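You operate a simulated robot arm through the tools that you are given. There is no shell and no other tool. Be economical: measure what you need, move in short steps, check, and stop when the job is done.

The job below is to be done with a simulated robot arm. You get a single attempt, and the scene is never put back.

## Task
Sand the rough patch off the brown block, then wax that patch.
Fine: red sanding block first, then the yellow wax pad from the yellow wax tray; both go back. Set down upright: red sanding block, yellow wax pad. A coat counts when it lies all over at full strength: go over it till it gets no stronger. What is to be rubbed or washed off counts as gone when no trace of it is left.

The check looks at the end state, three seconds after you hand in, the way a careful person would. Anything else that was tipped, shoved, dropped, spilled or broken makes it a failure.

## Robot
A 7-joint arm with a two-finger parallel gripper on a trunk, on a base that drives. Base frame: it is fixed to the floor where the robot stands at the start and does not move with it; the origin is under the middle of the robot, x ahead of it, y to its left, z up. Readings come in mm, degrees, newtons and seconds.
With the tool pointing down near the work surface it reaches from about 300 to 720 mm from the robot's upright axis, wherever it stands. Its first joint turns from -166.0 to 166.0 degrees. Places, roughly: brown block (13x5x3 cm) [500, -300, 900]; red sanding block (7x5x6 cm) [500, 0, 900]. Payload 1.57 kg.
The TCP is the grasp point between the finger pads, 30 mm short of the fingertips. In the tool frame z runs along the fingers and y along their closing line. The gripper opens to 80 mm. The fingers are 17 mm wide and 12 mm thick; the gripper's body (40 by 82 mm) begins 80 mm behind the TCP.
Orientation is that of the tool frame in the base frame, as [roll, pitch, yaw] about the fixed x, y, z axes, in that order (R = Rz(yaw) Ry(pitch) Rx(roll)). With the fingers straight down and closing along the base's y, the tool's x points along the base's -x, its y along +y and its z along -z.

## Interface
- The arm moves only by the tool jog_arm. Its argument "rows" is text: rows parted by semicolons, each of 7 numbers parted by spaces: the shift along the tool's x, y, z in m, then the turn, a rotation vector about the tool's x, y, z in degrees, then the gripper command, from -1 (shut) to 1 (fully open), values between in proportion. In form: x y z ax ay az fingers; .... A call has 1 to 10 rows; each row is the pose to reach, as a shift and turn from the pose commanded when the call began, along the tool's axes at that moment. Rows are played at 5 a second. More than 50 mm and 8.6 degrees between two rows, or a gripper value outside its range, and nothing of the call is played. A pose out of reach is approached as far as the arm can. The call stops where the force on the tool passes 40 N (or 10 N more than at its start, if that is more) or the arm is blocked; 0.2 s more then pass. Each finger travels about 72 mm/s and halts on what it meets, pressing with about 42 N; the grip force reading is that of the motor and also rises with nothing between the fingers. The clock runs only during rows and for 0.2 s after the last one: add rows that repeat a pose to give the fingers time. The reply holds the time, the measured pose of the TCP, the force on the tool along the base axes, the opening and the grip force, in the units named above and with some noise, with the torque about the TCP (base axes, N m) and any sound that the robot's microphone picked up.
- Cameras (640 x 400 px; columns grow to the right, rows downward): "scene" is now at [-8.9, 99.6, 1533.6]; the picture's right is [-0.49, -0.87, 0.00], its down [-0.62, 0.35, -0.70] and it looks along [0.61, -0.34, -0.71] (base axes); focal length 265 px, centre (320, 200). "wrist" rides on the gripper at [72, -7, -122] in the tool frame; the picture's right is [0.09, 1.00, 0.00], its down [-0.84, 0.08, -0.54] and it looks along [-0.54, 0.05, 0.84] (tool axes); focal length 238 px, centre (320, 200). There is no depth. A picture from a camera that has moved, and an enlarged one, comes with that camera's place and axes in the base frame and with its lens.
- snapshot(camera): a new picture of that camera. The clock stands still meanwhile.
- move_column(by): slides the trunk up (or, below 0, down) by that many mm; the arm and the scene camera ride with it, the base frame stays. It gives what a move gives, with no picture.
- steer(legs): drives the robot by 1 to 6 legs, each [ahead, left, turn to the left] in mm, mm and degrees, along the robot's own axes; the way and the turn of a leg run together, so that a leg with both is an arc; at most 1500 mm and 180 degrees a leg. The arm and the cameras ride along, it lands a little off, and it stops where it bumps. It gives what a move gives.
- head_to(pan, tilt): turns the head with the scene camera to pan (to the left, within 86 degrees either way) and tilt (down, from -29 to 69), counted from straight ahead of the robot. It gives what a move gives.
- enlarge(camera, box): a new picture of the part [left, top, right, bottom] of that camera's present view, enlarged. The clock stands still meanwhile.
- job_done(): hands the job in; it is judged then, once.

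Work in short steps. Places have to be worked out from the pictures, the camera data and where the tool is seen: move nearer, look again, correct. Check each grasp and each placing, and mend what went wrong. You have 120 turns and 98 pictures in all, those below and enlarged ones among them. Open the gripper and draw the arm clear of the work before you hand the job in, unless the task says otherwise; then end with one line.

The tools are called after ">>>" as a command line: name --argument value ..., lists and objects as JSON in quotes. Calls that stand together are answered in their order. jog_arm: Moves the arm, as the interface text tells. Its arguments: {"type":"object","properties":{"rows":{"type":"string"}},"required":["rows"]} The other tools are called the same way: move_column (by) slides the trunk up or down; steer (legs) drives the base; head_to (pan, tilt) turns the head that bears the scene camera; snapshot (camera) takes a picture; enlarge (camera, box) takes an enlarged picture of a part of a camera's view; job_done () hands the job in.

At the start:

```text
clock: 0.0
eef_pos: [378.9, 67.9, 1192.4]
ee_rot: [180.0, 0.0, 180.0]
ft_force: [-0.1, 0.4, 1.0]
torque: [-0.01, -0.01, 0.0]
grip_width: 80.1
grasp_force: 0.0
trunk travel left (down, up): [-350.0, 130.0]
robot x, y, heading: [-1.4, 1.3, -0.1]
head pan, tilt: [-29.5, 45.6]
```

scene: 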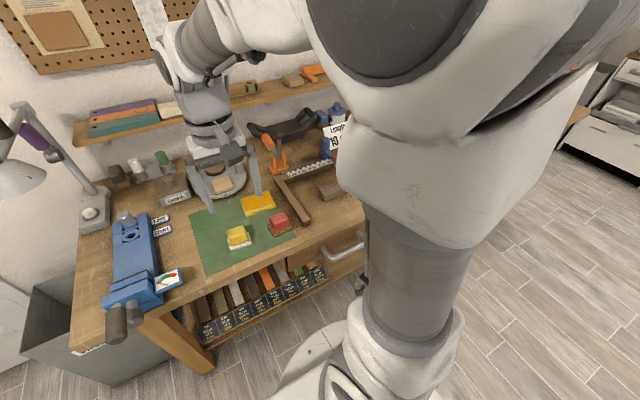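
wrist: 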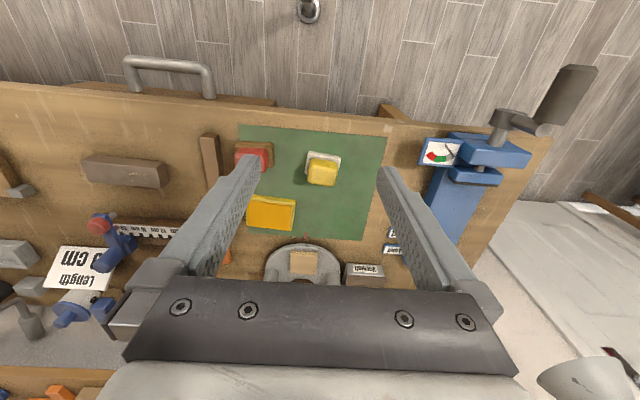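

I'll enlarge the views of the work area to find the tools, the tray and the rough patch.

>>> enlarge --camera "wrist" --box '[220, 110, 420, 235]'

>>> enlarge --camera "wrist" --box '[60, 110, 260, 235]'

>>> enlarge --camera "scene" --box '[180, 140, 370, 260]'

```text
3.20 times, centred on (320, 172) of wrist
camera zoom: at [306.5, 59.2, 1314.0], right [-0.09, 1.0, 0.0], down [0.84, 0.08, 0.54], along [0.54, 0.05, -0.84], focal length 763 px, centre (320, 288)
```

zoom: 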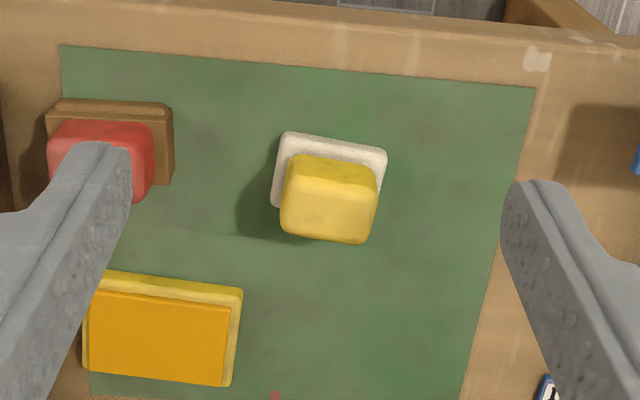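

```text
3.20 times, centred on (160, 172) of wrist
camera zoom: at [306.5, 59.2, 1314.0], right [-0.09, 1.0, 0.0], down [0.84, 0.08, 0.54], along [0.54, 0.05, -0.84], focal length 763 px, centre (832, 288)
```

zoom: 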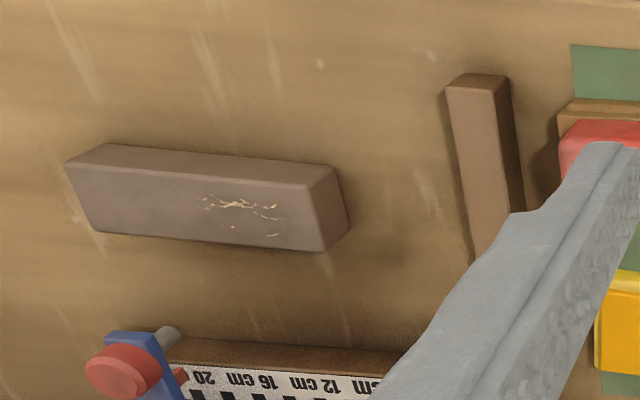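

```text
3.33 times, centred on (275, 200) of scene
camera zoom: at [-8.9, 99.6, 1533.6], right [-0.49, -0.87, 0.0], down [-0.62, 0.35, -0.7], along [0.61, -0.34, -0.71], focal length 883 px, centre (470, 200)
```

zoom: 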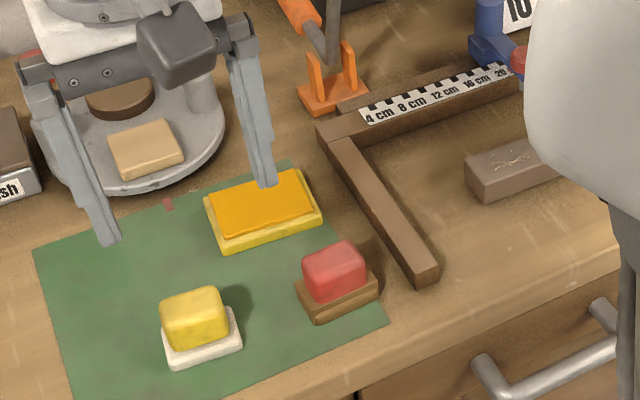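

The table top seems to be around z≈940, with the red handle's top near (443, -26, 1000). I'll hover above it for a closer look.

>>> jog_arm --rows "-0.016 -0.024 0.015 0 0 0 1;-0.032 -0.047 0.03 0 0 0 1;-0.048 -0.07 0.045 0 0 0 1;-0.064 -0.094 0.06 0 0 0 1;-0.064 -0.094 0.06 0 0 0 1"

>>> snapshot --camera "wrist"

>>> snapshot --camera "scene"

```text
clock: 1.2
eef_pos: [443.2, -27.8, 1131.8]
ee_rot: [179.9, 0.0, 179.9]
ft_force: [0.8, 0.1, -0.4]
torque: [-0.03, 0.01, 0.01]
grip_width: 79.9
grasp_force: 0.0
trunk travel left (down, up): [-350.0, 130.0]
robot x, y, heading: [1.7, -0.3, -0.1]
head pan, tilt: [-29.5, 45.6]
```

```text
92 pictures are left
camera wrist: at [371.3, -35.0, 1254.1], right [-0.09, 1.0, 0.0], down [0.84, 0.08, 0.54], along [0.54, 0.05, -0.84], focal length 238 px, centre (320, 200)
```

wrist: 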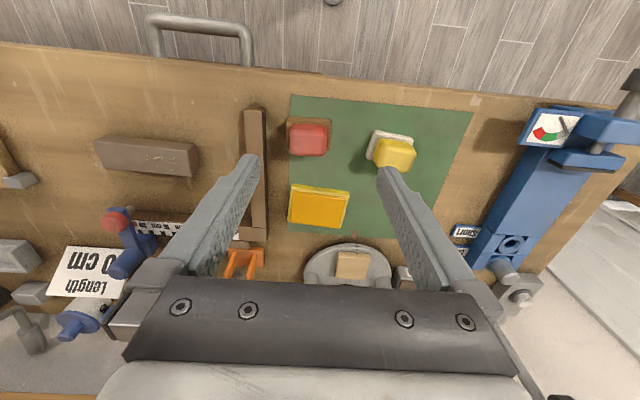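

```text
91 pictures are left
camera scene: at [-8.7, 99.5, 1533.6], right [-0.49, -0.87, 0.0], down [-0.62, 0.35, -0.7], along [0.61, -0.34, -0.72], focal length 265 px, centre (320, 200)
```

scene: 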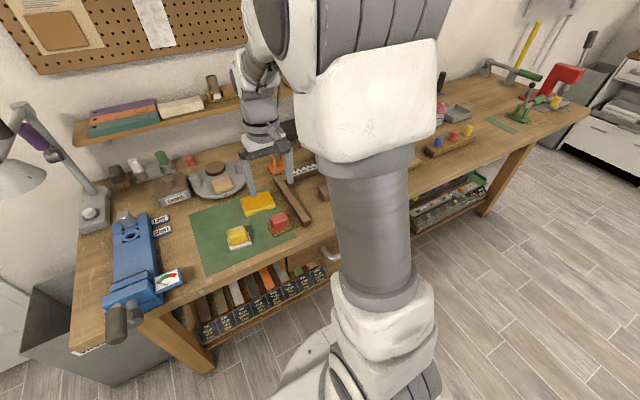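

Triangulating again puts the red handle's top near (477, -39, 950). I'll go lower for a better view.

>>> jog_arm --rows "0 -0.006 0.04 0 0 0 1;0 -0.012 0.08 0 0 0 1;0 -0.012 0.11 0 0 0 1;0 -0.012 0.11 0 0 0 1"

>>> snapshot --camera "wrist"

>>> enlarge --camera "scene" --box '[200, 140, 330, 260]'

```text
clock: 2.2
eef_pos: [445.1, -39.4, 1022.5]
ee_rot: [-180.0, 0.0, -179.9]
ft_force: [-0.3, -0.2, 0.6]
torque: [0.0, -0.02, 0.0]
grip_width: 80.1
grasp_force: 0.1
trunk travel left (down, up): [-350.0, 130.0]
robot x, y, heading: [1.2, 0.1, -0.1]
head pan, tilt: [-29.5, 45.6]
```

```text
90 pictures are left
camera wrist: at [371.6, -46.7, 1144.9], right [-0.09, 1.0, 0.0], down [0.84, 0.08, 0.54], along [0.54, 0.05, -0.84], focal length 238 px, centre (320, 200)
```

wrist: 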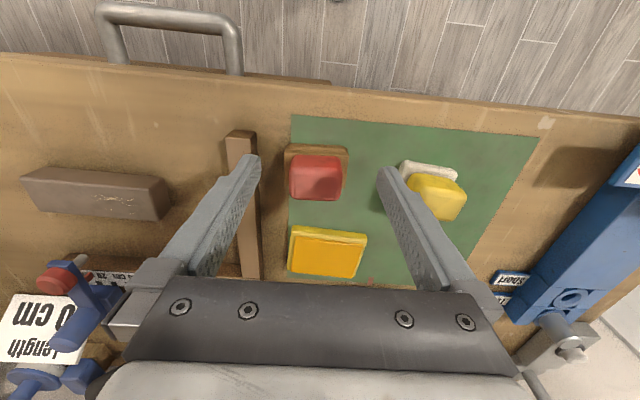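

```text
3.33 times, centred on (265, 200) of scene
camera zoom: at [-8.8, 99.6, 1533.6], right [-0.49, -0.87, 0.0], down [-0.62, 0.35, -0.7], along [0.61, -0.34, -0.72], focal length 883 px, centre (503, 200)
```

zoom: 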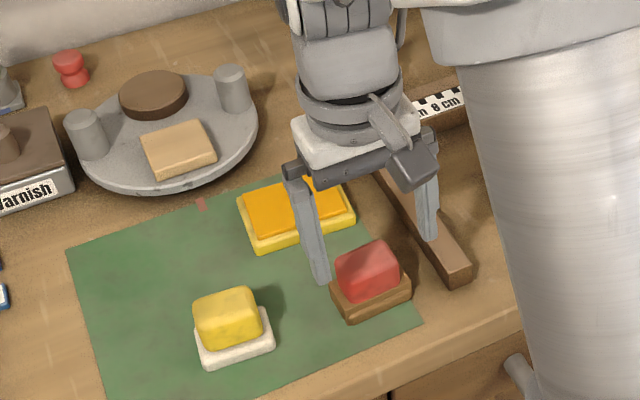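

Enlarging on the red block to measure it precisely.

>>> enlarge --camera "wrist" --box '[256, 130, 384, 210]'

```text
5.00 times, centred on (320, 170) of wrist
camera zoom: at [371.6, -46.7, 1144.9], right [-0.09, 1.0, 0.0], down [0.84, 0.08, 0.54], along [0.54, 0.05, -0.84], focal length 1192 px, centre (320, 350)
```

zoom: 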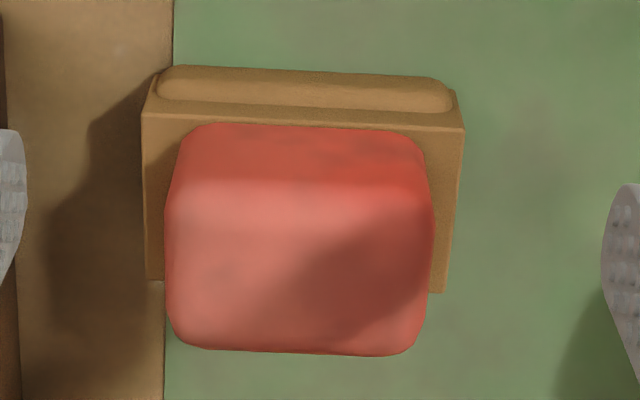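

The handle is about 50 mm wide in y and centred near (488, -40). I'll move over it and lower the fingers partway around it.

>>> jog_arm --rows "-0.043 0 0 0 0 0 1;-0.043 0 0.03 0 0 0 1;-0.043 0 0.055 0 0 0 1;-0.043 0 0.062 0 0 0 1;-0.043 0 0.062 0 0 0 1"

>>> snapshot --camera "wrist"

>>> enlarge --camera "scene" --box '[230, 170, 326, 260]'

```text
clock: 3.4
eef_pos: [486.7, -38.2, 960.1]
ee_rot: [-180.0, 0.0, -179.9]
ft_force: [0.6, -0.5, 0.4]
torque: [0.0, 0.0, -0.02]
grip_width: 79.9
grasp_force: 0.0
trunk travel left (down, up): [-350.0, 130.0]
robot x, y, heading: [1.4, -1.1, 0.0]
head pan, tilt: [-29.5, 45.6]
```

```text
87 pictures are left
camera wrist: at [414.0, -46.6, 1082.5], right [-0.09, 1.0, 0.0], down [0.84, 0.08, 0.54], along [0.54, 0.05, -0.84], focal length 238 px, centre (320, 200)
```

wrist: 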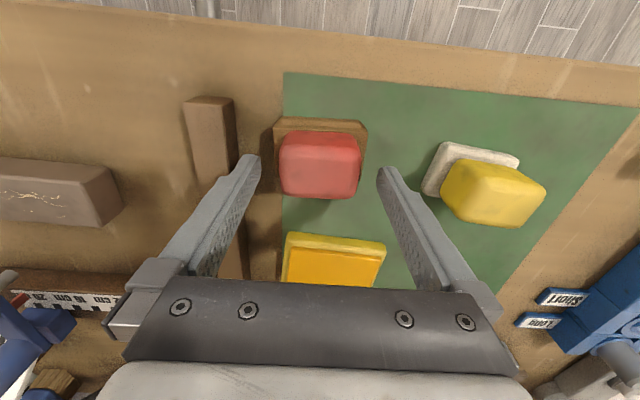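

```text
4.44 times, centred on (278, 215) of scene
camera zoom: at [-8.9, 99.6, 1533.6], right [-0.49, -0.87, 0.0], down [-0.62, 0.35, -0.7], along [0.61, -0.34, -0.72], focal length 1177 px, centre (507, 133)
```

zoom: 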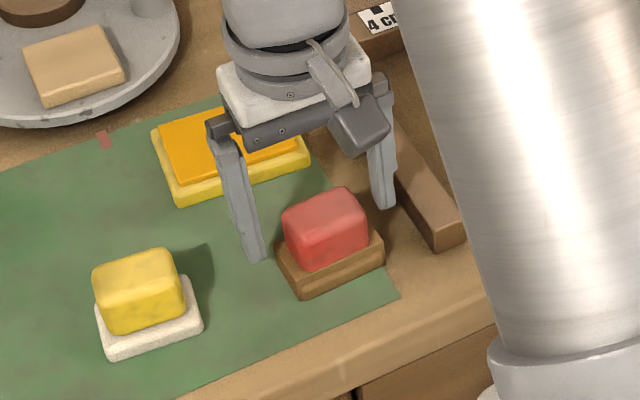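

The handle's top is near z≈953 and the fingers straddle it. I'll shift about 6 mm back, go down 9 mm and close.

>>> jog_arm --rows "0.006 -0.002 0.005 0 0 0 1;0.006 -0.002 0.009 0 0 0 1;0.006 -0.002 0.009 0 0 0 0.2;0.006 -0.002 0.009 0 0 0 -0.3;0.006 -0.002 0.009 0 0 0 -1;0.006 -0.002 0.009 0 0 0 -1;0.006 -0.002 0.009 0 0 0 -1"

>>> snapshot --camera "wrist"

```text
clock: 5.0
eef_pos: [480.7, -41.9, 951.8]
ee_rot: [180.0, -0.1, 180.0]
ft_force: [-1.1, 1.5, 0.9]
torque: [0.03, -0.03, 0.0]
grip_width: 49.7
grasp_force: 41.6
trunk travel left (down, up): [-350.0, 130.0]
robot x, y, heading: [1.0, 2.8, 0.1]
head pan, tilt: [-29.5, 45.6]
```

```text
85 pictures are left
camera wrist: at [407.6, -48.7, 1073.4], right [-0.09, 1.0, 0.0], down [0.84, 0.08, 0.54], along [0.54, 0.05, -0.84], focal length 238 px, centre (320, 200)
```

wrist: 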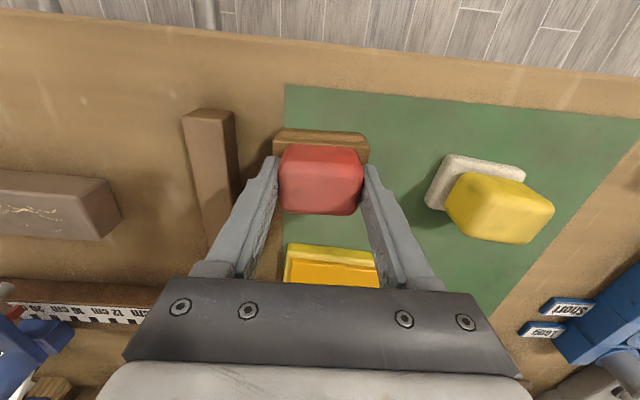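

Gripped at 49.7 mm; this grasp pose (480.7, -41.9, 951.8) is my return reference. I'll lift straight up and check that the block came along.

>>> jog_arm --rows "0 0 -0.02 0 0 0 -1;0 0 -0.05 0 0 0 -1;0 0 -0.08 0 0 0 -1;0 0 -0.108 0 0 0 -1"

>>> jog_arm --rows "-0.015 -0.035 0 0 0 0 -1;-0.03 -0.07 0 0 0 0 -1;-0.045 -0.105 0 0 0 0 -1;-0.06 -0.14 0 0 0 0 -1;-0.064 -0.168 0 0 0 0 -1;-0.064 -0.168 0 0 0 0 -1"

>>> snapshot --camera "wrist"

>>> snapshot --camera "scene"

```text
clock: 6.0
eef_pos: [480.1, -41.3, 1058.3]
ee_rot: [-180.0, -0.2, 180.0]
ft_force: [1.3, 0.5, -1.9]
torque: [0.01, -0.02, 0.03]
grip_width: 49.6
grasp_force: 41.9
trunk travel left (down, up): [-350.0, 130.0]
robot x, y, heading: [1.8, 1.8, 0.2]
head pan, tilt: [-29.5, 45.6]
```

```text
clock: 7.4
eef_pos: [543.9, -210.8, 1058.7]
ee_rot: [180.0, 0.0, 180.0]
ft_force: [0.0, 0.3, -1.2]
torque: [0.03, 0.01, -0.02]
grip_width: 49.6
grasp_force: 42.2
trunk travel left (down, up): [-350.0, 130.0]
robot x, y, heading: [2.6, -2.7, -0.1]
head pan, tilt: [-29.5, 45.6]
```

```text
84 pictures are left
camera wrist: at [472.1, -217.8, 1179.6], right [-0.09, 1.0, 0.0], down [0.84, 0.08, 0.54], along [0.54, 0.05, -0.84], focal length 238 px, centre (320, 200)
```

wrist: 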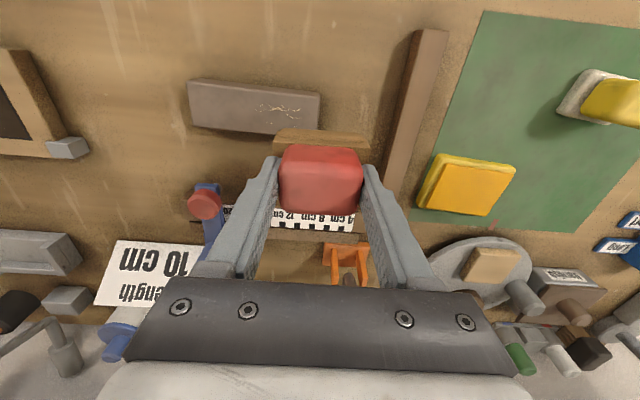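

```text
83 pictures are left
camera scene: at [-8.8, 99.5, 1533.6], right [-0.49, -0.87, 0.0], down [-0.62, 0.35, -0.7], along [0.61, -0.34, -0.72], focal length 265 px, centre (320, 200)
```

scene: 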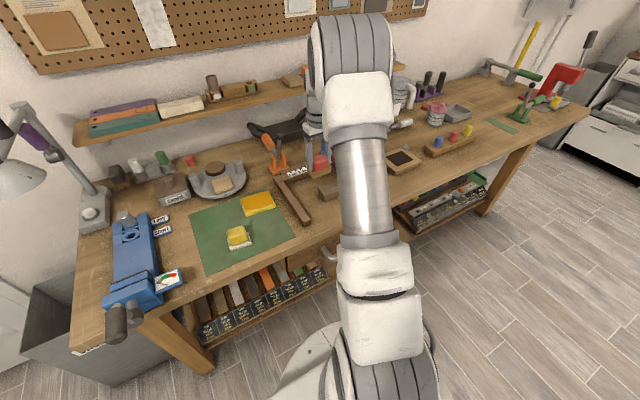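

Now I'll enlarge the brown block in the wrist view to measure its corners and the patch.

>>> enlarge --camera "wrist" --box '[180, 60, 340, 160]'

```text
4.00 times, centred on (260, 110) of wrist
camera zoom: at [472.1, -217.8, 1179.6], right [-0.09, 1.0, 0.0], down [0.84, 0.08, 0.54], along [0.54, 0.05, -0.84], focal length 953 px, centre (560, 560)
```

zoom: 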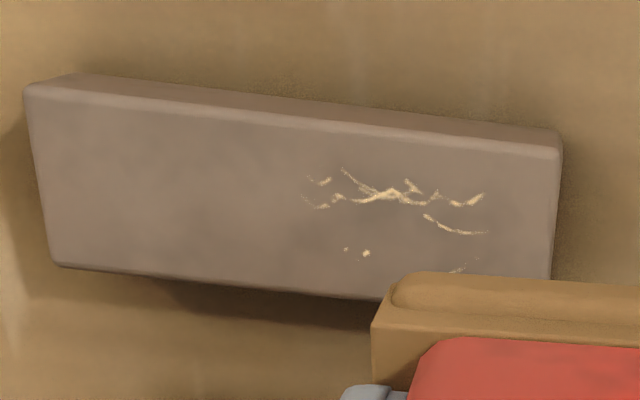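

The brown block's top face spans about x 513–560 and y −346…−214, with the patch centred near (536, −256). The sanding base sits about 9 mm ahead of the TCP, so I'll bring the TCP to (528, −256) and go down to just above contact.

>>> jog_arm --rows "0.016 -0.045 0 0 0 0 -1;0.016 -0.045 0.03 0 0 0 -1;0.016 -0.045 0.055 0 0 0 -1;0.016 -0.045 0.066 0 0 0 -1;0.016 -0.045 0.066 0 0 0 -1"

>>> snapshot --camera "wrist"

>>> enlarge --camera "scene" --box '[280, 140, 376, 220]'

```text
clock: 8.6
eef_pos: [527.6, -254.9, 992.2]
ee_rot: [-180.0, 0.0, 180.0]
ft_force: [-0.4, 0.0, -1.1]
torque: [0.01, 0.01, 0.0]
grip_width: 49.2
grasp_force: 42.2
trunk travel left (down, up): [-350.0, 130.0]
robot x, y, heading: [-0.2, 3.2, 0.0]
head pan, tilt: [-29.5, 45.6]
```

```text
81 pictures are left
camera wrist: at [455.8, -262.5, 1114.4], right [-0.09, 1.0, 0.0], down [0.84, 0.08, 0.54], along [0.54, 0.05, -0.84], focal length 238 px, centre (320, 200)
```

wrist: 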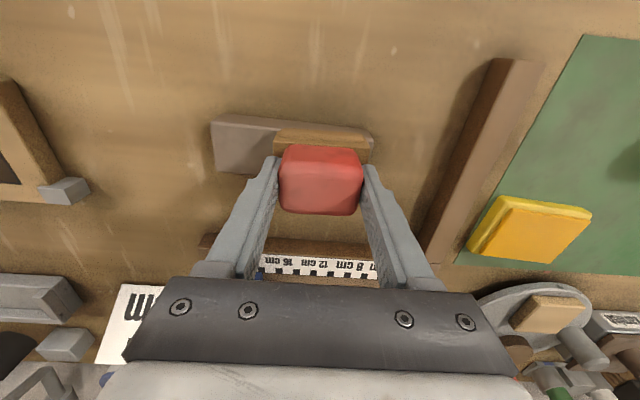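

```text
5.00 times, centred on (328, 180) of scene
camera zoom: at [-8.8, 99.6, 1533.6], right [-0.49, -0.87, 0.0], down [-0.62, 0.35, -0.7], along [0.61, -0.34, -0.72], focal length 1324 px, centre (280, 300)
```

zoom: 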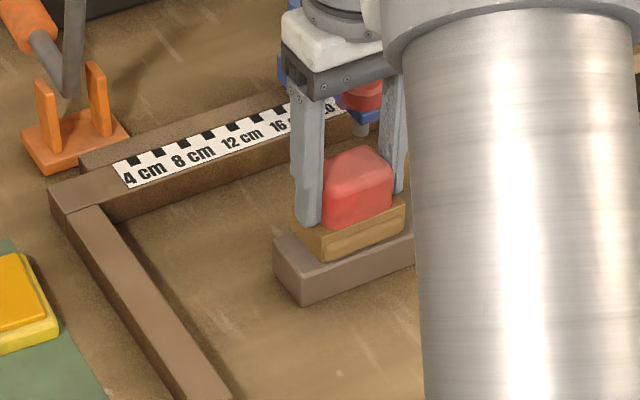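

The base lies over the patch end of the block. Now I'll lower in small steps until the force shows contact.

>>> jog_arm --rows "0 0 0.003 0 0 0 -1;0 0 0.006 0 0 0 -1;0 0 0.008 0 0 0 -1;0 0 0.009 0 0 0 -1;0 0 0.01 0 0 0 -1;0 0 0.01 0 0 0 -1"

```text
clock: 10.0
eef_pos: [528.0, -254.9, 982.0]
ee_rot: [-180.0, 0.0, -180.0]
ft_force: [0.9, -0.4, -1.8]
torque: [0.02, -0.02, 0.01]
grip_width: 49.4
grasp_force: 42.4
trunk travel left (down, up): [-350.0, 130.0]
robot x, y, heading: [4.2, 2.0, -0.1]
head pan, tilt: [-29.5, 45.6]
```

No contact yet at z=982, so I'll continue in 1 mm steps.

>>> jog_arm --rows "0 0 0.001 0 0 0 -1;0 0 0.002 0 0 0 -1;0 0 0.003 0 0 0 -1;0 0 0.003 0 0 0 -1"

```text
clock: 11.0
eef_pos: [527.0, -254.6, 981.0]
ee_rot: [-180.0, 0.0, -180.0]
ft_force: [-2.0, 1.3, 11.1]
torque: [0.1, 0.13, 0.04]
grip_width: 49.3
grasp_force: 42.5
trunk travel left (down, up): [-350.0, 130.0]
robot x, y, heading: [-2.2, 1.2, -0.2]
head pan, tilt: [-29.5, 45.6]
```

Contact at about z≈981 with 11 N. I'll do a gentle small test rub along y, then check that the brown block hasn't moved.

>>> jog_arm --rows "0 0.008 0 0 0 0 -1;0 0 0 0 0 0 -1;0 -0.008 0 0 0 0 -1;0 -0.016 0 0 0 0 -1;0 -0.008 0 0 0 0 -1;0 0 0 0 0 0 -1"

>>> enlarge --camera "scene" --box '[280, 140, 376, 220]'

```text
clock: 12.4
eef_pos: [526.5, -257.3, 980.8]
ee_rot: [-179.8, 0.1, 179.9]
ft_force: [-1.7, -8.1, 16.7]
torque: [-0.16, -0.02, 0.01]
grip_width: 49.6
grasp_force: 41.5
trunk travel left (down, up): [-350.0, 130.0]
robot x, y, heading: [-0.0, 0.4, 0.1]
head pan, tilt: [-29.5, 45.6]
```

```text
5.00 times, centred on (328, 180) of scene
camera zoom: at [-10.2, 99.3, 1533.7], right [-0.49, -0.87, 0.0], down [-0.62, 0.35, -0.7], along [0.61, -0.34, -0.71], focal length 1324 px, centre (280, 300)
```

zoom: 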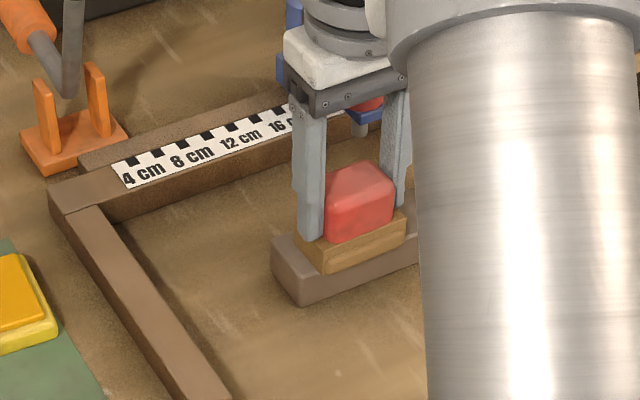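

The brown block stayed put. I'll keep rubbing with wider strokes in y plus some x offset.

>>> jog_arm --rows "0 0.014 0 0 0 0 -1;0 0 0 0 0 0 -1;0 -0.014 0 0 0 0 -1;0.004 -0.014 0 0 0 0 -1;0.004 0 0 0 0 0 -1;0.004 0.014 0 0 0 0 -1;-0.004 0.014 0 0 0 0 -1;-0.004 0 0 0 0 0 -1;-0.004 -0.014 0 0 0 0 -1;0 0 0 0 0 0 -1"

>>> jog_arm --rows "0 0.014 0 0 0 0 -1;0 0 0 0 0 0 -1;0 -0.014 0 0 0 0 -1;0.004 -0.014 0 0 0 0 -1;0.004 0 0 0 0 0 -1;0.004 0.014 0 0 0 0 -1;-0.004 0.014 0 0 0 0 -1;-0.004 0 0 0 0 0 -1;-0.004 -0.014 0 0 0 0 -1;0 0 0 0 0 0 -1"

>>> jog_arm --rows "0 0 -0.02 0 0 0 -1;0 0.02 -0.05 0 0 0 -1;-0.02 0.045 -0.08 0 0 0 -1;-0.02 0.045 -0.08 0 0 0 -1"

>>> snapshot --camera "wrist"

```text
clock: 14.6
eef_pos: [527.1, -256.1, 980.0]
ee_rot: [-179.8, 0.1, 179.9]
ft_force: [1.6, -6.8, 14.3]
torque: [0.09, -0.13, -0.05]
grip_width: 49.3
grasp_force: 42.0
trunk travel left (down, up): [-350.0, 130.0]
robot x, y, heading: [0.1, 1.2, -0.1]
head pan, tilt: [-29.5, 45.6]
```

```text
clock: 16.8
eef_pos: [526.9, -257.2, 981.2]
ee_rot: [-179.8, 0.1, 179.9]
ft_force: [2.5, -7.2, 17.0]
torque: [0.04, -0.14, -0.08]
grip_width: 49.2
grasp_force: 41.9
trunk travel left (down, up): [-350.0, 130.0]
robot x, y, heading: [-2.7, 3.8, -0.0]
head pan, tilt: [-29.5, 45.6]
```

```text
clock: 17.8
eef_pos: [548.7, -209.5, 1060.2]
ee_rot: [180.0, 0.0, -179.9]
ft_force: [-0.3, 0.4, -1.9]
torque: [-0.01, 0.02, 0.0]
grip_width: 49.2
grasp_force: 42.1
trunk travel left (down, up): [-350.0, 130.0]
robot x, y, heading: [-0.7, -0.6, 0.1]
head pan, tilt: [-29.5, 45.6]
```

```text
78 pictures are left
camera wrist: at [475.9, -216.6, 1182.1], right [-0.09, 1.0, 0.0], down [0.84, 0.08, 0.54], along [0.54, 0.05, -0.84], focal length 238 px, centre (320, 200)
```

wrist: 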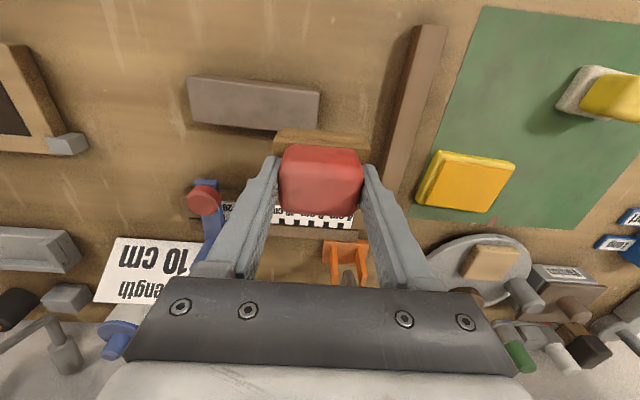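

The patch seems gone and the block hasn't moved. I'll shift for an unobstructed view of the far edge and enlarge.

>>> jog_arm --rows "-0.02 0.035 0 0 0 0 -1;-0.02 0.07 0 0 0 0 -1;-0.02 0.07 0 0 0 0 -1"

>>> snapshot --camera "wrist"

>>> enlarge --camera "wrist" --box '[110, 50, 270, 150]'

```text
clock: 18.6
eef_pos: [567.3, -138.3, 1059.6]
ee_rot: [-180.0, -0.1, -180.0]
ft_force: [0.0, -0.2, -0.2]
torque: [-0.01, 0.0, 0.02]
grip_width: 49.5
grasp_force: 41.9
trunk travel left (down, up): [-350.0, 130.0]
robot x, y, heading: [3.5, 1.4, -0.1]
head pan, tilt: [-29.5, 45.6]
```

```text
77 pictures are left
camera wrist: at [495.9, -145.9, 1181.8], right [-0.09, 1.0, 0.0], down [0.84, 0.08, 0.54], along [0.54, 0.05, -0.84], focal length 238 px, centre (320, 200)
```

wrist: 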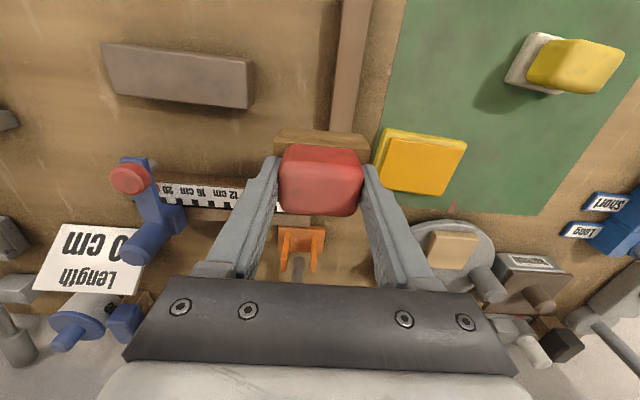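

```text
4.00 times, centred on (190, 100) of wrist
camera zoom: at [495.9, -145.9, 1181.8], right [-0.09, 1.0, 0.0], down [0.84, 0.08, 0.54], along [0.54, 0.05, -0.84], focal length 953 px, centre (840, 600)
```

zoom: 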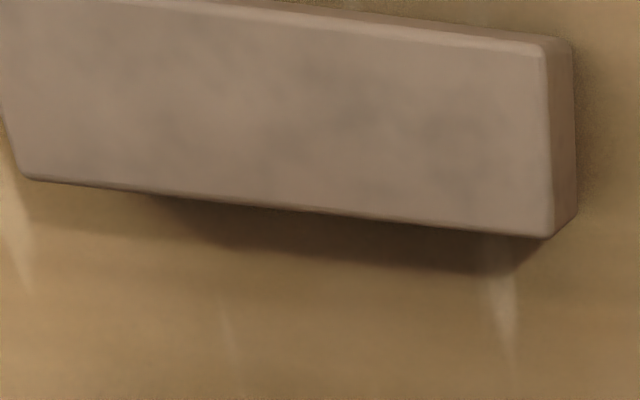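

Sanded clean, no trace left. I'll carry the sanding block back over its spot at (480.7, −41.9).

>>> jog_arm --rows "0.029 0.032 0 0 0 0 -1;0.058 0.064 0 0 0 0 -1;0.0866 0.0964 0 0 0 0 -1;0.0866 0.0964 0.04 0 0 0 -1;0.0866 0.0964 0.08 0 0 0 -1;0.0866 0.0964 0.1 0 0 0 -1;0.0866 0.0964 0.1 0 0 0 -1"

>>> jog_arm --rows "0 0 0.002 0 0 0 -1;0 0 0.004 0 0 0 -1;0 0 0.006 0 0 0 -1;0 0 0.0075 0 0 0 -1;0 0 0.0075 0 0 0 -1"

```text
clock: 20.2
eef_pos: [480.8, -43.6, 959.1]
ee_rot: [-180.0, 0.0, 180.0]
ft_force: [-0.6, 0.0, -1.4]
torque: [-0.02, -0.03, 0.0]
grip_width: 49.7
grasp_force: 41.7
trunk travel left (down, up): [-350.0, 130.0]
robot x, y, heading: [-2.2, -1.8, 0.0]
head pan, tilt: [-29.5, 45.6]
```

```text
clock: 21.4
eef_pos: [480.7, -43.3, 952.3]
ee_rot: [179.9, 0.0, 180.0]
ft_force: [-0.4, -0.5, -0.8]
torque: [-0.03, 0.01, -0.01]
grip_width: 49.4
grasp_force: 41.9
trunk travel left (down, up): [-350.0, 130.0]
robot x, y, heading: [0.8, 1.2, 0.0]
head pan, tilt: [-29.5, 45.6]
```

Not touching yet, so I'll ease down until a small force shows.

>>> jog_arm --rows "0 0 0.001 0 0 0 -1;0 0 0.0015 0 0 0 -1;0 0 0.002 0 0 0 -1"

```text
clock: 22.2
eef_pos: [481.5, -43.2, 950.4]
ee_rot: [-179.9, 0.1, -180.0]
ft_force: [-0.9, -0.2, 5.7]
torque: [0.02, 0.14, 0.02]
grip_width: 49.6
grasp_force: 41.6
trunk travel left (down, up): [-350.0, 130.0]
robot x, y, heading: [0.7, 0.2, 0.1]
head pan, tilt: [-29.5, 45.6]
```

It's resting on the mat (5.7 N). I'll open, then lift straight up.

>>> jog_arm --rows "0 0 0 0 0 0 0.6;0 0 0 0 0 0 1;0 0 0 0 0 0 1;0 0 -0.03 0 0 0 1;0 0 -0.06 0 0 0 1;0.03 0.02 -0.08 0 0 0 1;0.04 0.06 -0.08 0 0 0 1;0.05 0.1 -0.08 0 0 0 1;0.05 0.1 -0.08 0 0 0 1"

>>> snapshot --camera "wrist"

>>> enlarge --camera "scene" --box '[200, 170, 330, 260]'

```text
clock: 24.2
eef_pos: [431.2, 57.6, 1028.7]
ee_rot: [-180.0, 0.0, -180.0]
ft_force: [0.5, -0.7, 0.5]
torque: [0.02, 0.01, 0.02]
grip_width: 79.8
grasp_force: 0.0
trunk travel left (down, up): [-350.0, 130.0]
robot x, y, heading: [-1.0, -1.1, 0.1]
head pan, tilt: [-29.5, 45.6]
```

```text
75 pictures are left
camera wrist: at [359.3, 49.6, 1151.7], right [-0.09, 1.0, 0.0], down [0.84, 0.08, 0.54], along [0.54, 0.05, -0.84], focal length 238 px, centre (320, 200)
```

wrist: 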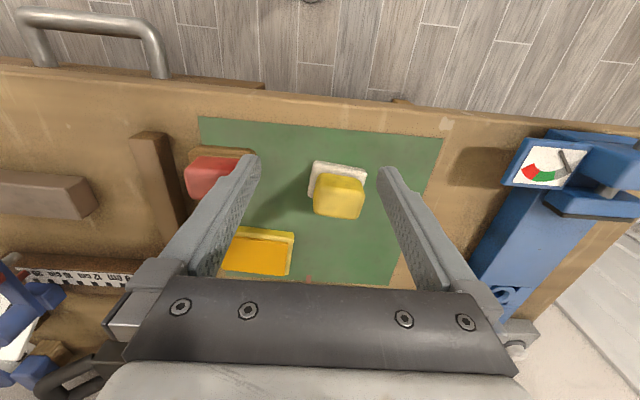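

```text
4.44 times, centred on (265, 215) of scene
camera zoom: at [-8.9, 99.8, 1533.6], right [-0.49, -0.87, 0.0], down [-0.62, 0.35, -0.7], along [0.61, -0.34, -0.71], focal length 1177 px, centre (564, 133)
```

zoom: 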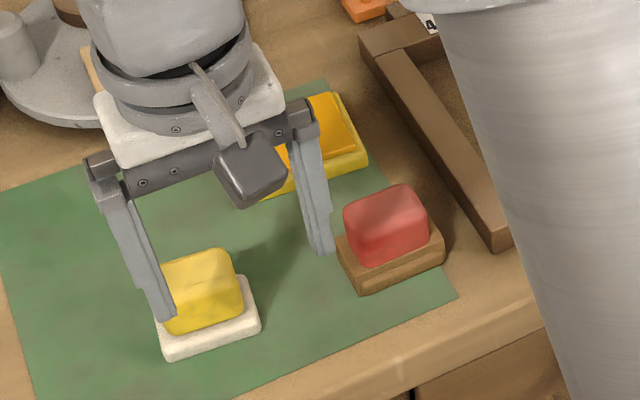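

The red block stands upright in its place. Now I'll enlarge on the wax pad.

>>> enlarge --camera "wrist" --box '[272, 150, 400, 230]'

>>> enlarge --camera "wrist" --box '[200, 215, 328, 295]'

```text
5.00 times, centred on (336, 190) of wrist
camera zoom: at [359.3, 49.6, 1151.7], right [-0.09, 1.0, 0.0], down [0.84, 0.08, 0.54], along [0.54, 0.05, -0.84], focal length 1192 px, centre (240, 250)
```

zoom: 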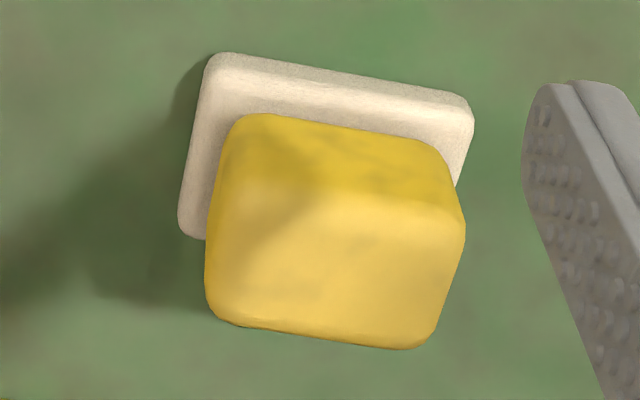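

```text
5.00 times, centred on (264, 255) of wrist
camera zoom: at [359.3, 49.6, 1151.7], right [-0.09, 1.0, 0.0], down [0.84, 0.08, 0.54], along [0.54, 0.05, -0.84], focal length 1192 px, centre (600, -75)
```

zoom: 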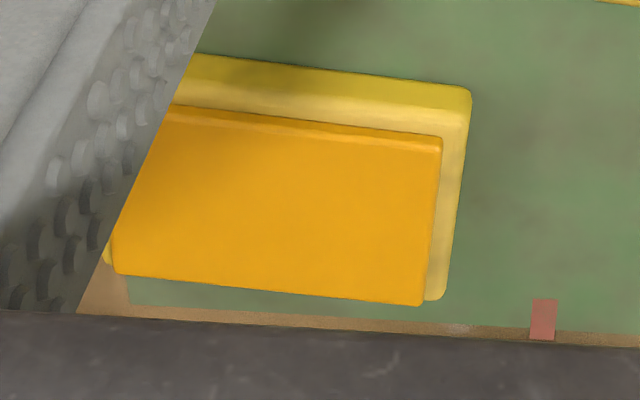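

The pad is yawed about −4.3° with its handle centred near (492, 82). I'll align the gripper and lower until the fingertips just straddle the handle, then check.

>>> jog_arm --rows "-0.03 0.012 0 0 0 2.1 1;-0.061 0.024 0 0 0 4.3 1;-0.061 0.024 0.03 0 0 4.3 1;-0.061 0.024 0.06 0 0 4.3 1;-0.061 0.024 0.068 0 0 4.3 1;-0.061 0.024 0.068 0 0 4.3 1"

>>> snapshot --camera "wrist"

>>> enlarge --camera "scene" --box '[200, 170, 330, 260]'

```text
clock: 25.6
eef_pos: [492.5, 82.2, 961.7]
ee_rot: [-179.9, -0.1, 175.6]
ft_force: [0.2, 0.1, 0.1]
torque: [-0.02, 0.0, -0.01]
grip_width: 79.9
grasp_force: 0.1
trunk travel left (down, up): [-350.0, 130.0]
robot x, y, heading: [3.3, 0.7, 0.0]
head pan, tilt: [-29.5, 45.6]
```

```text
71 pictures are left
camera wrist: at [420.2, 79.4, 1083.9], right [-0.02, 1.0, 0.0], down [0.84, 0.01, 0.54], along [0.54, 0.01, -0.84], focal length 238 px, centre (320, 200)
```

wrist: 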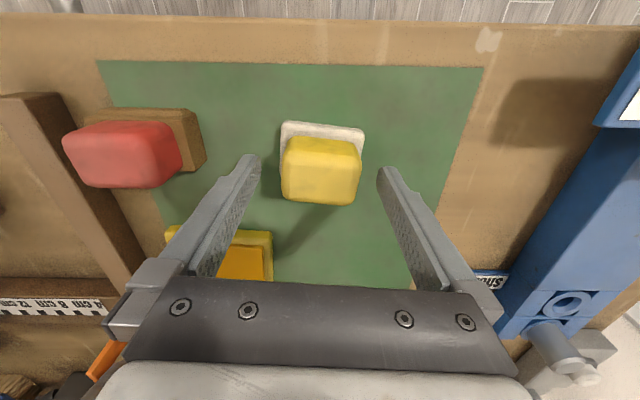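

```text
4.44 times, centred on (265, 215) of scene
camera zoom: at [-8.9, 99.6, 1533.6], right [-0.49, -0.87, 0.0], down [-0.62, 0.35, -0.7], along [0.61, -0.34, -0.71], focal length 1177 px, centre (564, 133)
```

zoom: 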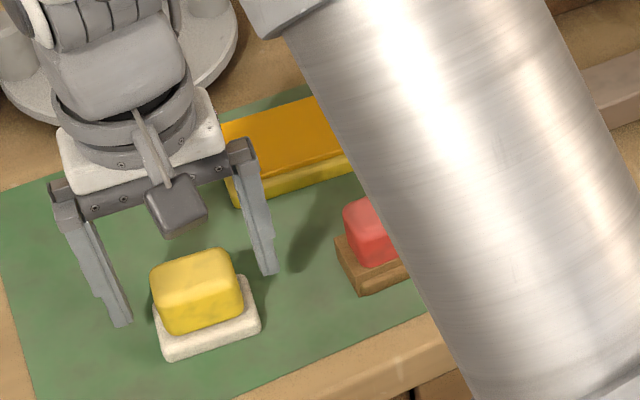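

Aligned and centred. I'll go down 10 mm and close.

>>> jog_arm --rows "0 0 0.005 0 0 0 1;0 0 0.01 0 0 0 1;0 0 0.01 0 0 0 0.2;0 0 0.01 0 0 0 -0.3;0 0 0.01 0 0 0 -1;0 0 0.01 0 0 0 -1;0 0 0.01 0 0 0 -1"

>>> snapshot --camera "wrist"

```text
clock: 27.2
eef_pos: [491.5, 81.3, 952.5]
ee_rot: [180.0, 0.0, 175.7]
ft_force: [-1.0, 0.0, 3.0]
torque: [-0.14, 0.05, -0.07]
grip_width: 49.3
grasp_force: 42.4
trunk travel left (down, up): [-350.0, 130.0]
robot x, y, heading: [-0.5, -2.2, 0.1]
head pan, tilt: [-29.5, 45.6]
```

```text
69 pictures are left
camera wrist: at [419.5, 79.3, 1074.5], right [-0.02, 1.0, 0.0], down [0.84, 0.01, 0.54], along [0.54, 0.01, -0.84], focal length 238 px, centre (320, 200)
```

wrist: 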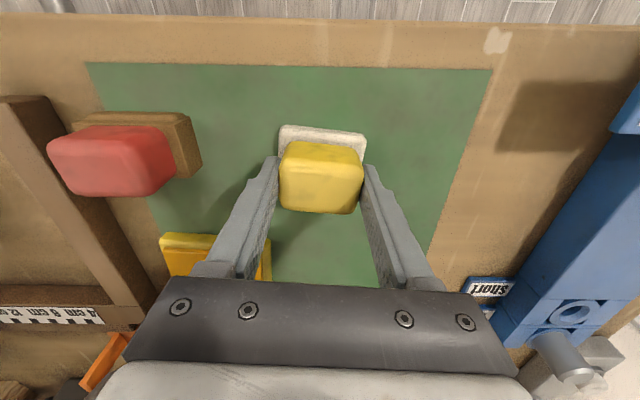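

Gripped at 49.3 mm, return pose (491.5, 81.3, 952.5, yaw 175.7). I'll lift and square the yaw back to 180.

>>> jog_arm --rows "0 0 -0.02 0 0 0 -1;0 0 -0.05 0 0 0 -1;0 0 -0.08 0 0 -2 -1;0 0 -0.1 0 0 -4.3 -1;0 0 -0.1 0 0 -4.3 -1"

>>> jog_arm --rows "-0.025 -0.02 0 0 0 0 -1;-0.05 -0.041 0 0 0 0 -1;-0.075 -0.062 0 0 0 0 -1;-0.1 -0.083 0 0 0 0 -1;-0.105 -0.103 0 0 0 0 -1;-0.105 -0.103 0 0 0 0 -1"

>>> snapshot --camera "wrist"

>>> enlarge --camera "scene" --box '[200, 140, 330, 260]'

```text
clock: 28.4
eef_pos: [491.4, 80.0, 1051.8]
ee_rot: [179.9, 0.0, -180.0]
ft_force: [0.3, 0.0, -0.8]
torque: [-0.01, 0.0, 0.0]
grip_width: 49.7
grasp_force: 41.8
trunk travel left (down, up): [-350.0, 130.0]
robot x, y, heading: [3.9, 2.3, 0.2]
head pan, tilt: [-29.5, 45.6]
```

```text
clock: 29.8
eef_pos: [597.9, -20.9, 1052.2]
ee_rot: [179.9, 0.0, 180.0]
ft_force: [-0.1, -0.2, -1.6]
torque: [-0.03, 0.01, 0.01]
grip_width: 49.0
grasp_force: 41.8
trunk travel left (down, up): [-350.0, 130.0]
robot x, y, heading: [1.5, -0.7, 0.0]
head pan, tilt: [-29.5, 45.6]
```

```text
68 pictures are left
camera wrist: at [525.4, -29.7, 1174.3], right [-0.09, 1.0, 0.0], down [0.84, 0.08, 0.54], along [0.54, 0.05, -0.84], focal length 238 px, centre (320, 200)
```

wrist: 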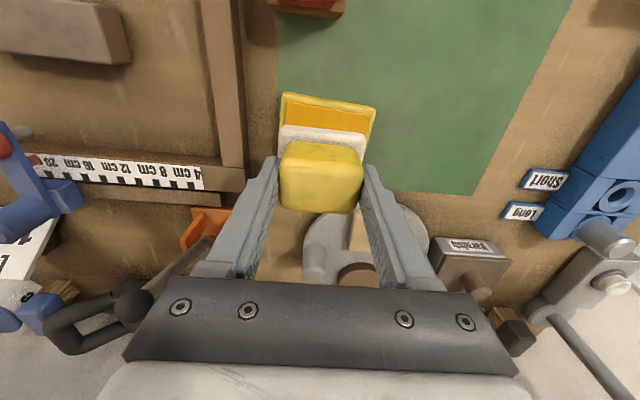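

```text
3.33 times, centred on (265, 200) of scene
camera zoom: at [-8.8, 99.5, 1533.6], right [-0.49, -0.87, 0.0], down [-0.62, 0.35, -0.7], along [0.61, -0.34, -0.72], focal length 883 px, centre (503, 200)
```

zoom: 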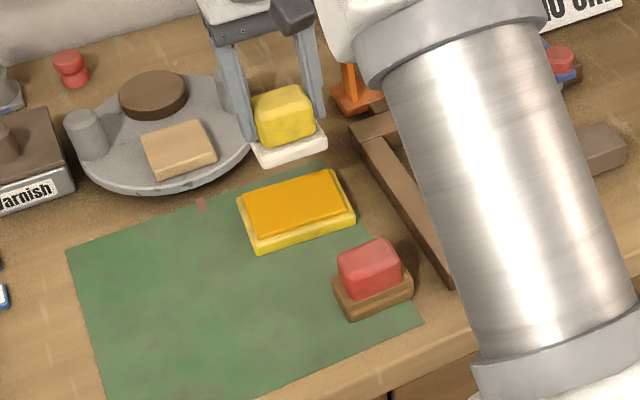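

I'll measure the tray's near edge more precisely, since its surface height is still uncertain.

>>> enlarge --camera "wrist" --box '[264, 80, 392, 160]'

```text
5.00 times, centred on (328, 120) of wrist
camera zoom: at [525.4, -29.7, 1174.3], right [-0.09, 1.0, 0.0], down [0.84, 0.08, 0.54], along [0.54, 0.05, -0.84], focal length 1192 px, centre (280, 600)
```

zoom: 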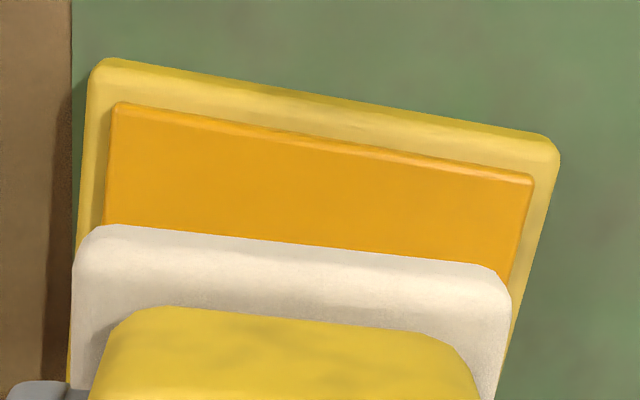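

The wax surface is at z≈917, centred near (610, −18). I'll move over it and lower to just above contact.

>>> jog_arm --rows "-0.012 0.004 0.02 0 0 0 -1;-0.012 0.004 0.05 0 0 0 -1;-0.012 0.004 0.068 0 0 0 -1;-0.012 0.004 0.068 0 0 0 -1;-0.012 0.004 0.071 0 0 0 -1;-0.012 0.004 0.073 0 0 0 -1;-0.012 0.004 0.073 0 0 0 -1"

>>> enlarge --camera "scene" --box '[220, 140, 316, 220]'

```text
clock: 31.4
eef_pos: [609.1, -18.8, 979.0]
ee_rot: [179.9, 0.1, 180.0]
ft_force: [0.3, -0.2, -2.1]
torque: [-0.02, 0.02, -0.03]
grip_width: 49.4
grasp_force: 41.9
trunk travel left (down, up): [-350.0, 130.0]
robot x, y, heading: [-3.2, -0.7, 0.2]
head pan, tilt: [-29.5, 45.6]
```

```text
5.00 times, centred on (268, 180) of scene
camera zoom: at [-8.8, 99.6, 1533.6], right [-0.49, -0.87, 0.0], down [-0.62, 0.35, -0.7], along [0.61, -0.34, -0.72], focal length 1324 px, centre (580, 300)
```

zoom: 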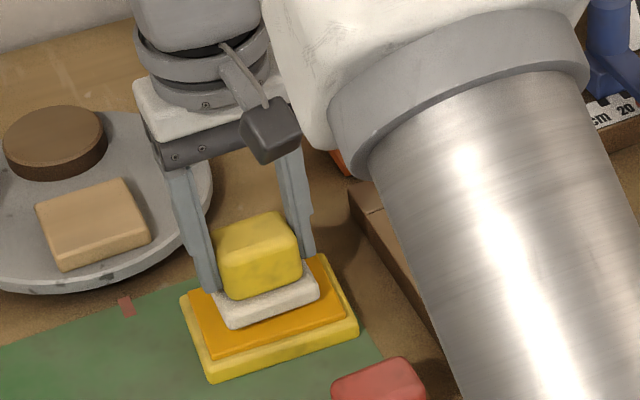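

The pad is over the wax and hasn't touched yet. I'll step down further.

>>> jog_arm --rows "0 0 0.002 0 0 0 -1;0 0 0.004 0 0 0 -1;0 0 0.005 0 0 0 -1;0 0 0.005 0 0 0 -1"

```text
clock: 32.4
eef_pos: [609.2, -17.7, 975.2]
ee_rot: [180.0, 0.0, 180.0]
ft_force: [-0.2, 0.8, 0.4]
torque: [-0.03, 0.0, -0.03]
grip_width: 49.1
grasp_force: 42.0
trunk travel left (down, up): [-350.0, 130.0]
robot x, y, heading: [5.3, -3.3, 0.3]
head pan, tilt: [-29.5, 45.6]
```

Still only light touch, a few more millimetres.

>>> jog_arm --rows "0 0 0.001 0 0 0 -1;0 0 0.002 0 0 0 -1;0 0 0.003 0 0 0 -1;0 0 0.003 0 0 0 -1"

```text
clock: 33.4
eef_pos: [608.8, -17.9, 974.0]
ee_rot: [180.0, 0.3, -179.9]
ft_force: [-1.3, 2.4, 26.8]
torque: [0.06, 0.65, -0.04]
grip_width: 49.0
grasp_force: 41.6
trunk travel left (down, up): [-350.0, 130.0]
robot x, y, heading: [-2.5, -1.9, 0.0]
head pan, tilt: [-29.5, 45.6]
```

Firm contact at 27 N. I'll ease the pressure and make tiny strokes to load the pad without shifting the tray.

>>> jog_arm --rows "0 0 -0.001 0 0 0 -1;0 0.004 -0.001 0 0 0 -1;0 -0.004 -0.001 0 0 0 -1;0 0.004 -0.001 0 0 0 -1;0 -0.004 -0.001 0 0 0 -1;0 0 -0.001 0 0 0 -1;0 0 -0.001 0 0 0 -1"

>>> jog_arm --rows "0 0 -0.02 0 0 0 -1;0 0 -0.05 0 0 0 -1;0 0 -0.085 0 0 0 -1;0 0 -0.085 0 0 0 -1"

>>> enlarge --camera "scene" --box '[220, 140, 316, 220]'

>>> snapshot --camera "wrist"

```text
clock: 35.0
eef_pos: [608.6, -18.1, 974.0]
ee_rot: [-179.9, 0.3, 180.0]
ft_force: [3.2, 1.8, 27.3]
torque: [0.15, 0.08, 0.04]
grip_width: 49.3
grasp_force: 42.3
trunk travel left (down, up): [-350.0, 130.0]
robot x, y, heading: [-1.7, -1.2, -0.0]
head pan, tilt: [-29.5, 45.6]
```

```text
clock: 36.0
eef_pos: [607.9, -17.0, 1057.2]
ee_rot: [180.0, -0.1, -179.9]
ft_force: [0.3, -0.2, -0.7]
torque: [0.03, -0.01, 0.01]
grip_width: 49.2
grasp_force: 42.1
trunk travel left (down, up): [-350.0, 130.0]
robot x, y, heading: [3.6, 3.0, -0.0]
head pan, tilt: [-29.5, 45.6]
```

```text
5.00 times, centred on (268, 180) of scene
camera zoom: at [-8.9, 99.6, 1533.6], right [-0.49, -0.87, 0.0], down [-0.62, 0.35, -0.7], along [0.61, -0.34, -0.71], focal length 1324 px, centre (580, 300)
```

zoom: 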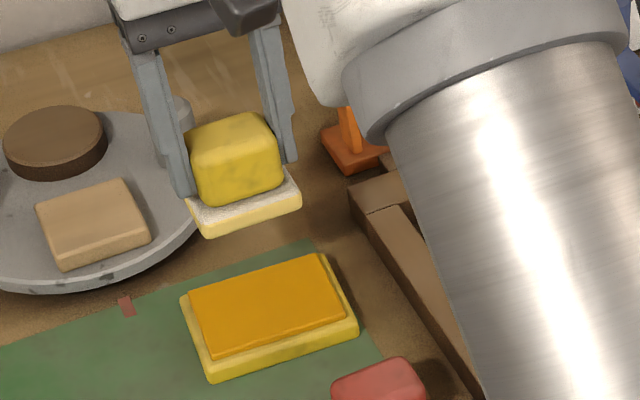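

```text
63 pictures are left
camera wrist: at [536.7, -25.1, 1179.3], right [-0.09, 1.0, 0.0], down [0.84, 0.08, 0.54], along [0.54, 0.05, -0.84], focal length 238 px, centre (320, 200)
```

wrist: 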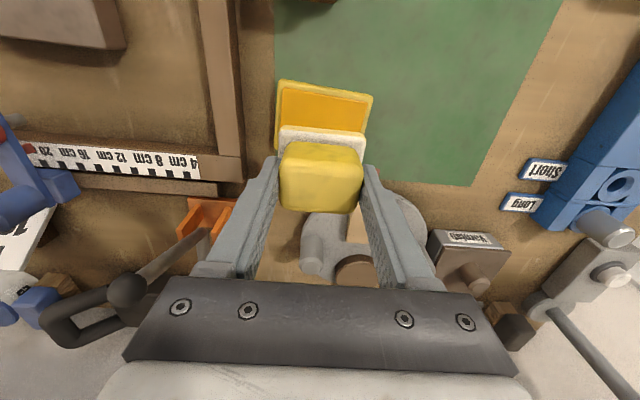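

The pad is loaded and the tray hasn't moved. I'll carry it toward the brown block, going back in x first and then in −y.

>>> jog_arm --rows "0.04 0 0 0 0 0 -1;0.073 -0.02 0 0 0 0 -1;0.073 -0.06 0 0 0 0 -1;0.073 -0.1 0 0 0 0 -1;0.073 -0.14 0 0 0 0 -1;0.073 -0.18 0 0 0 0 -1;0.073 -0.22 0 0 0 0 -1;0.073 -0.239 0 0 0 0 -1;0.073 -0.239 0 0 0 0 -1"

>>> jog_arm --rows "0 0 0.03 0 0 0 -1;0 0 0.06 0 0 0 -1;0 0 0.07 0 0 0 -1;0 0 0.072 0 0 0 -1;0 0 0.072 0 0 0 -1"

>>> snapshot --camera "wrist"

>>> enlarge --camera "scene" --box '[280, 140, 376, 220]'

```text
clock: 38.0
eef_pos: [535.4, -258.1, 1056.3]
ee_rot: [-180.0, 0.0, -180.0]
ft_force: [-0.1, 0.3, -0.7]
torque: [0.03, -0.03, -0.01]
grip_width: 49.1
grasp_force: 42.7
trunk travel left (down, up): [-350.0, 130.0]
robot x, y, heading: [-2.7, 0.7, -0.1]
head pan, tilt: [-29.5, 45.6]
```

```text
clock: 39.2
eef_pos: [535.7, -256.8, 985.2]
ee_rot: [-180.0, -0.1, -180.0]
ft_force: [0.1, -0.9, -1.0]
torque: [-0.01, -0.02, -0.02]
grip_width: 49.1
grasp_force: 42.1
trunk travel left (down, up): [-350.0, 130.0]
robot x, y, heading: [2.5, 3.7, 0.2]
head pan, tilt: [-29.5, 45.6]
```

```text
62 pictures are left
camera wrist: at [464.0, -264.3, 1106.8], right [-0.09, 1.0, 0.0], down [0.84, 0.08, 0.54], along [0.54, 0.05, -0.84], focal length 238 px, centre (320, 200)
```

wrist: 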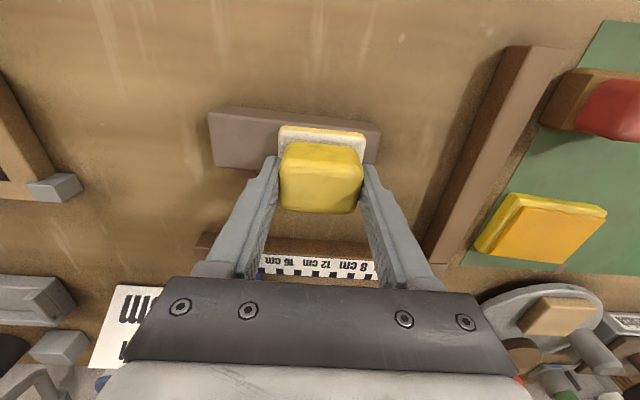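

```text
5.00 times, centred on (328, 180) of scene
camera zoom: at [-8.8, 99.6, 1533.6], right [-0.49, -0.87, 0.0], down [-0.62, 0.35, -0.7], along [0.61, -0.34, -0.72], focal length 1324 px, centre (280, 300)
```

zoom: 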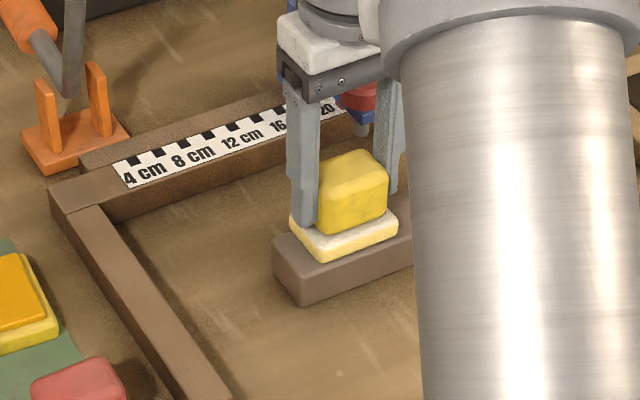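

Centred over the patch, just short of contact. I'll step down to contact.

>>> jog_arm --rows "0 0 0.002 0 0 0 -1;0 0 0.003 0 0 0 -1;0 0 0.004 0 0 0 -1;0 0 0.005 0 0 0 -1;0 0 0.005 0 0 0 -1"

```text
clock: 40.4
eef_pos: [536.8, -257.5, 981.3]
ee_rot: [-179.9, 0.1, 180.0]
ft_force: [-0.1, 1.7, 18.0]
torque: [0.17, 0.09, 0.02]
grip_width: 49.2
grasp_force: 42.8
trunk travel left (down, up): [-350.0, 130.0]
robot x, y, heading: [3.1, 3.7, -0.1]
head pan, tilt: [-29.5, 45.6]
```

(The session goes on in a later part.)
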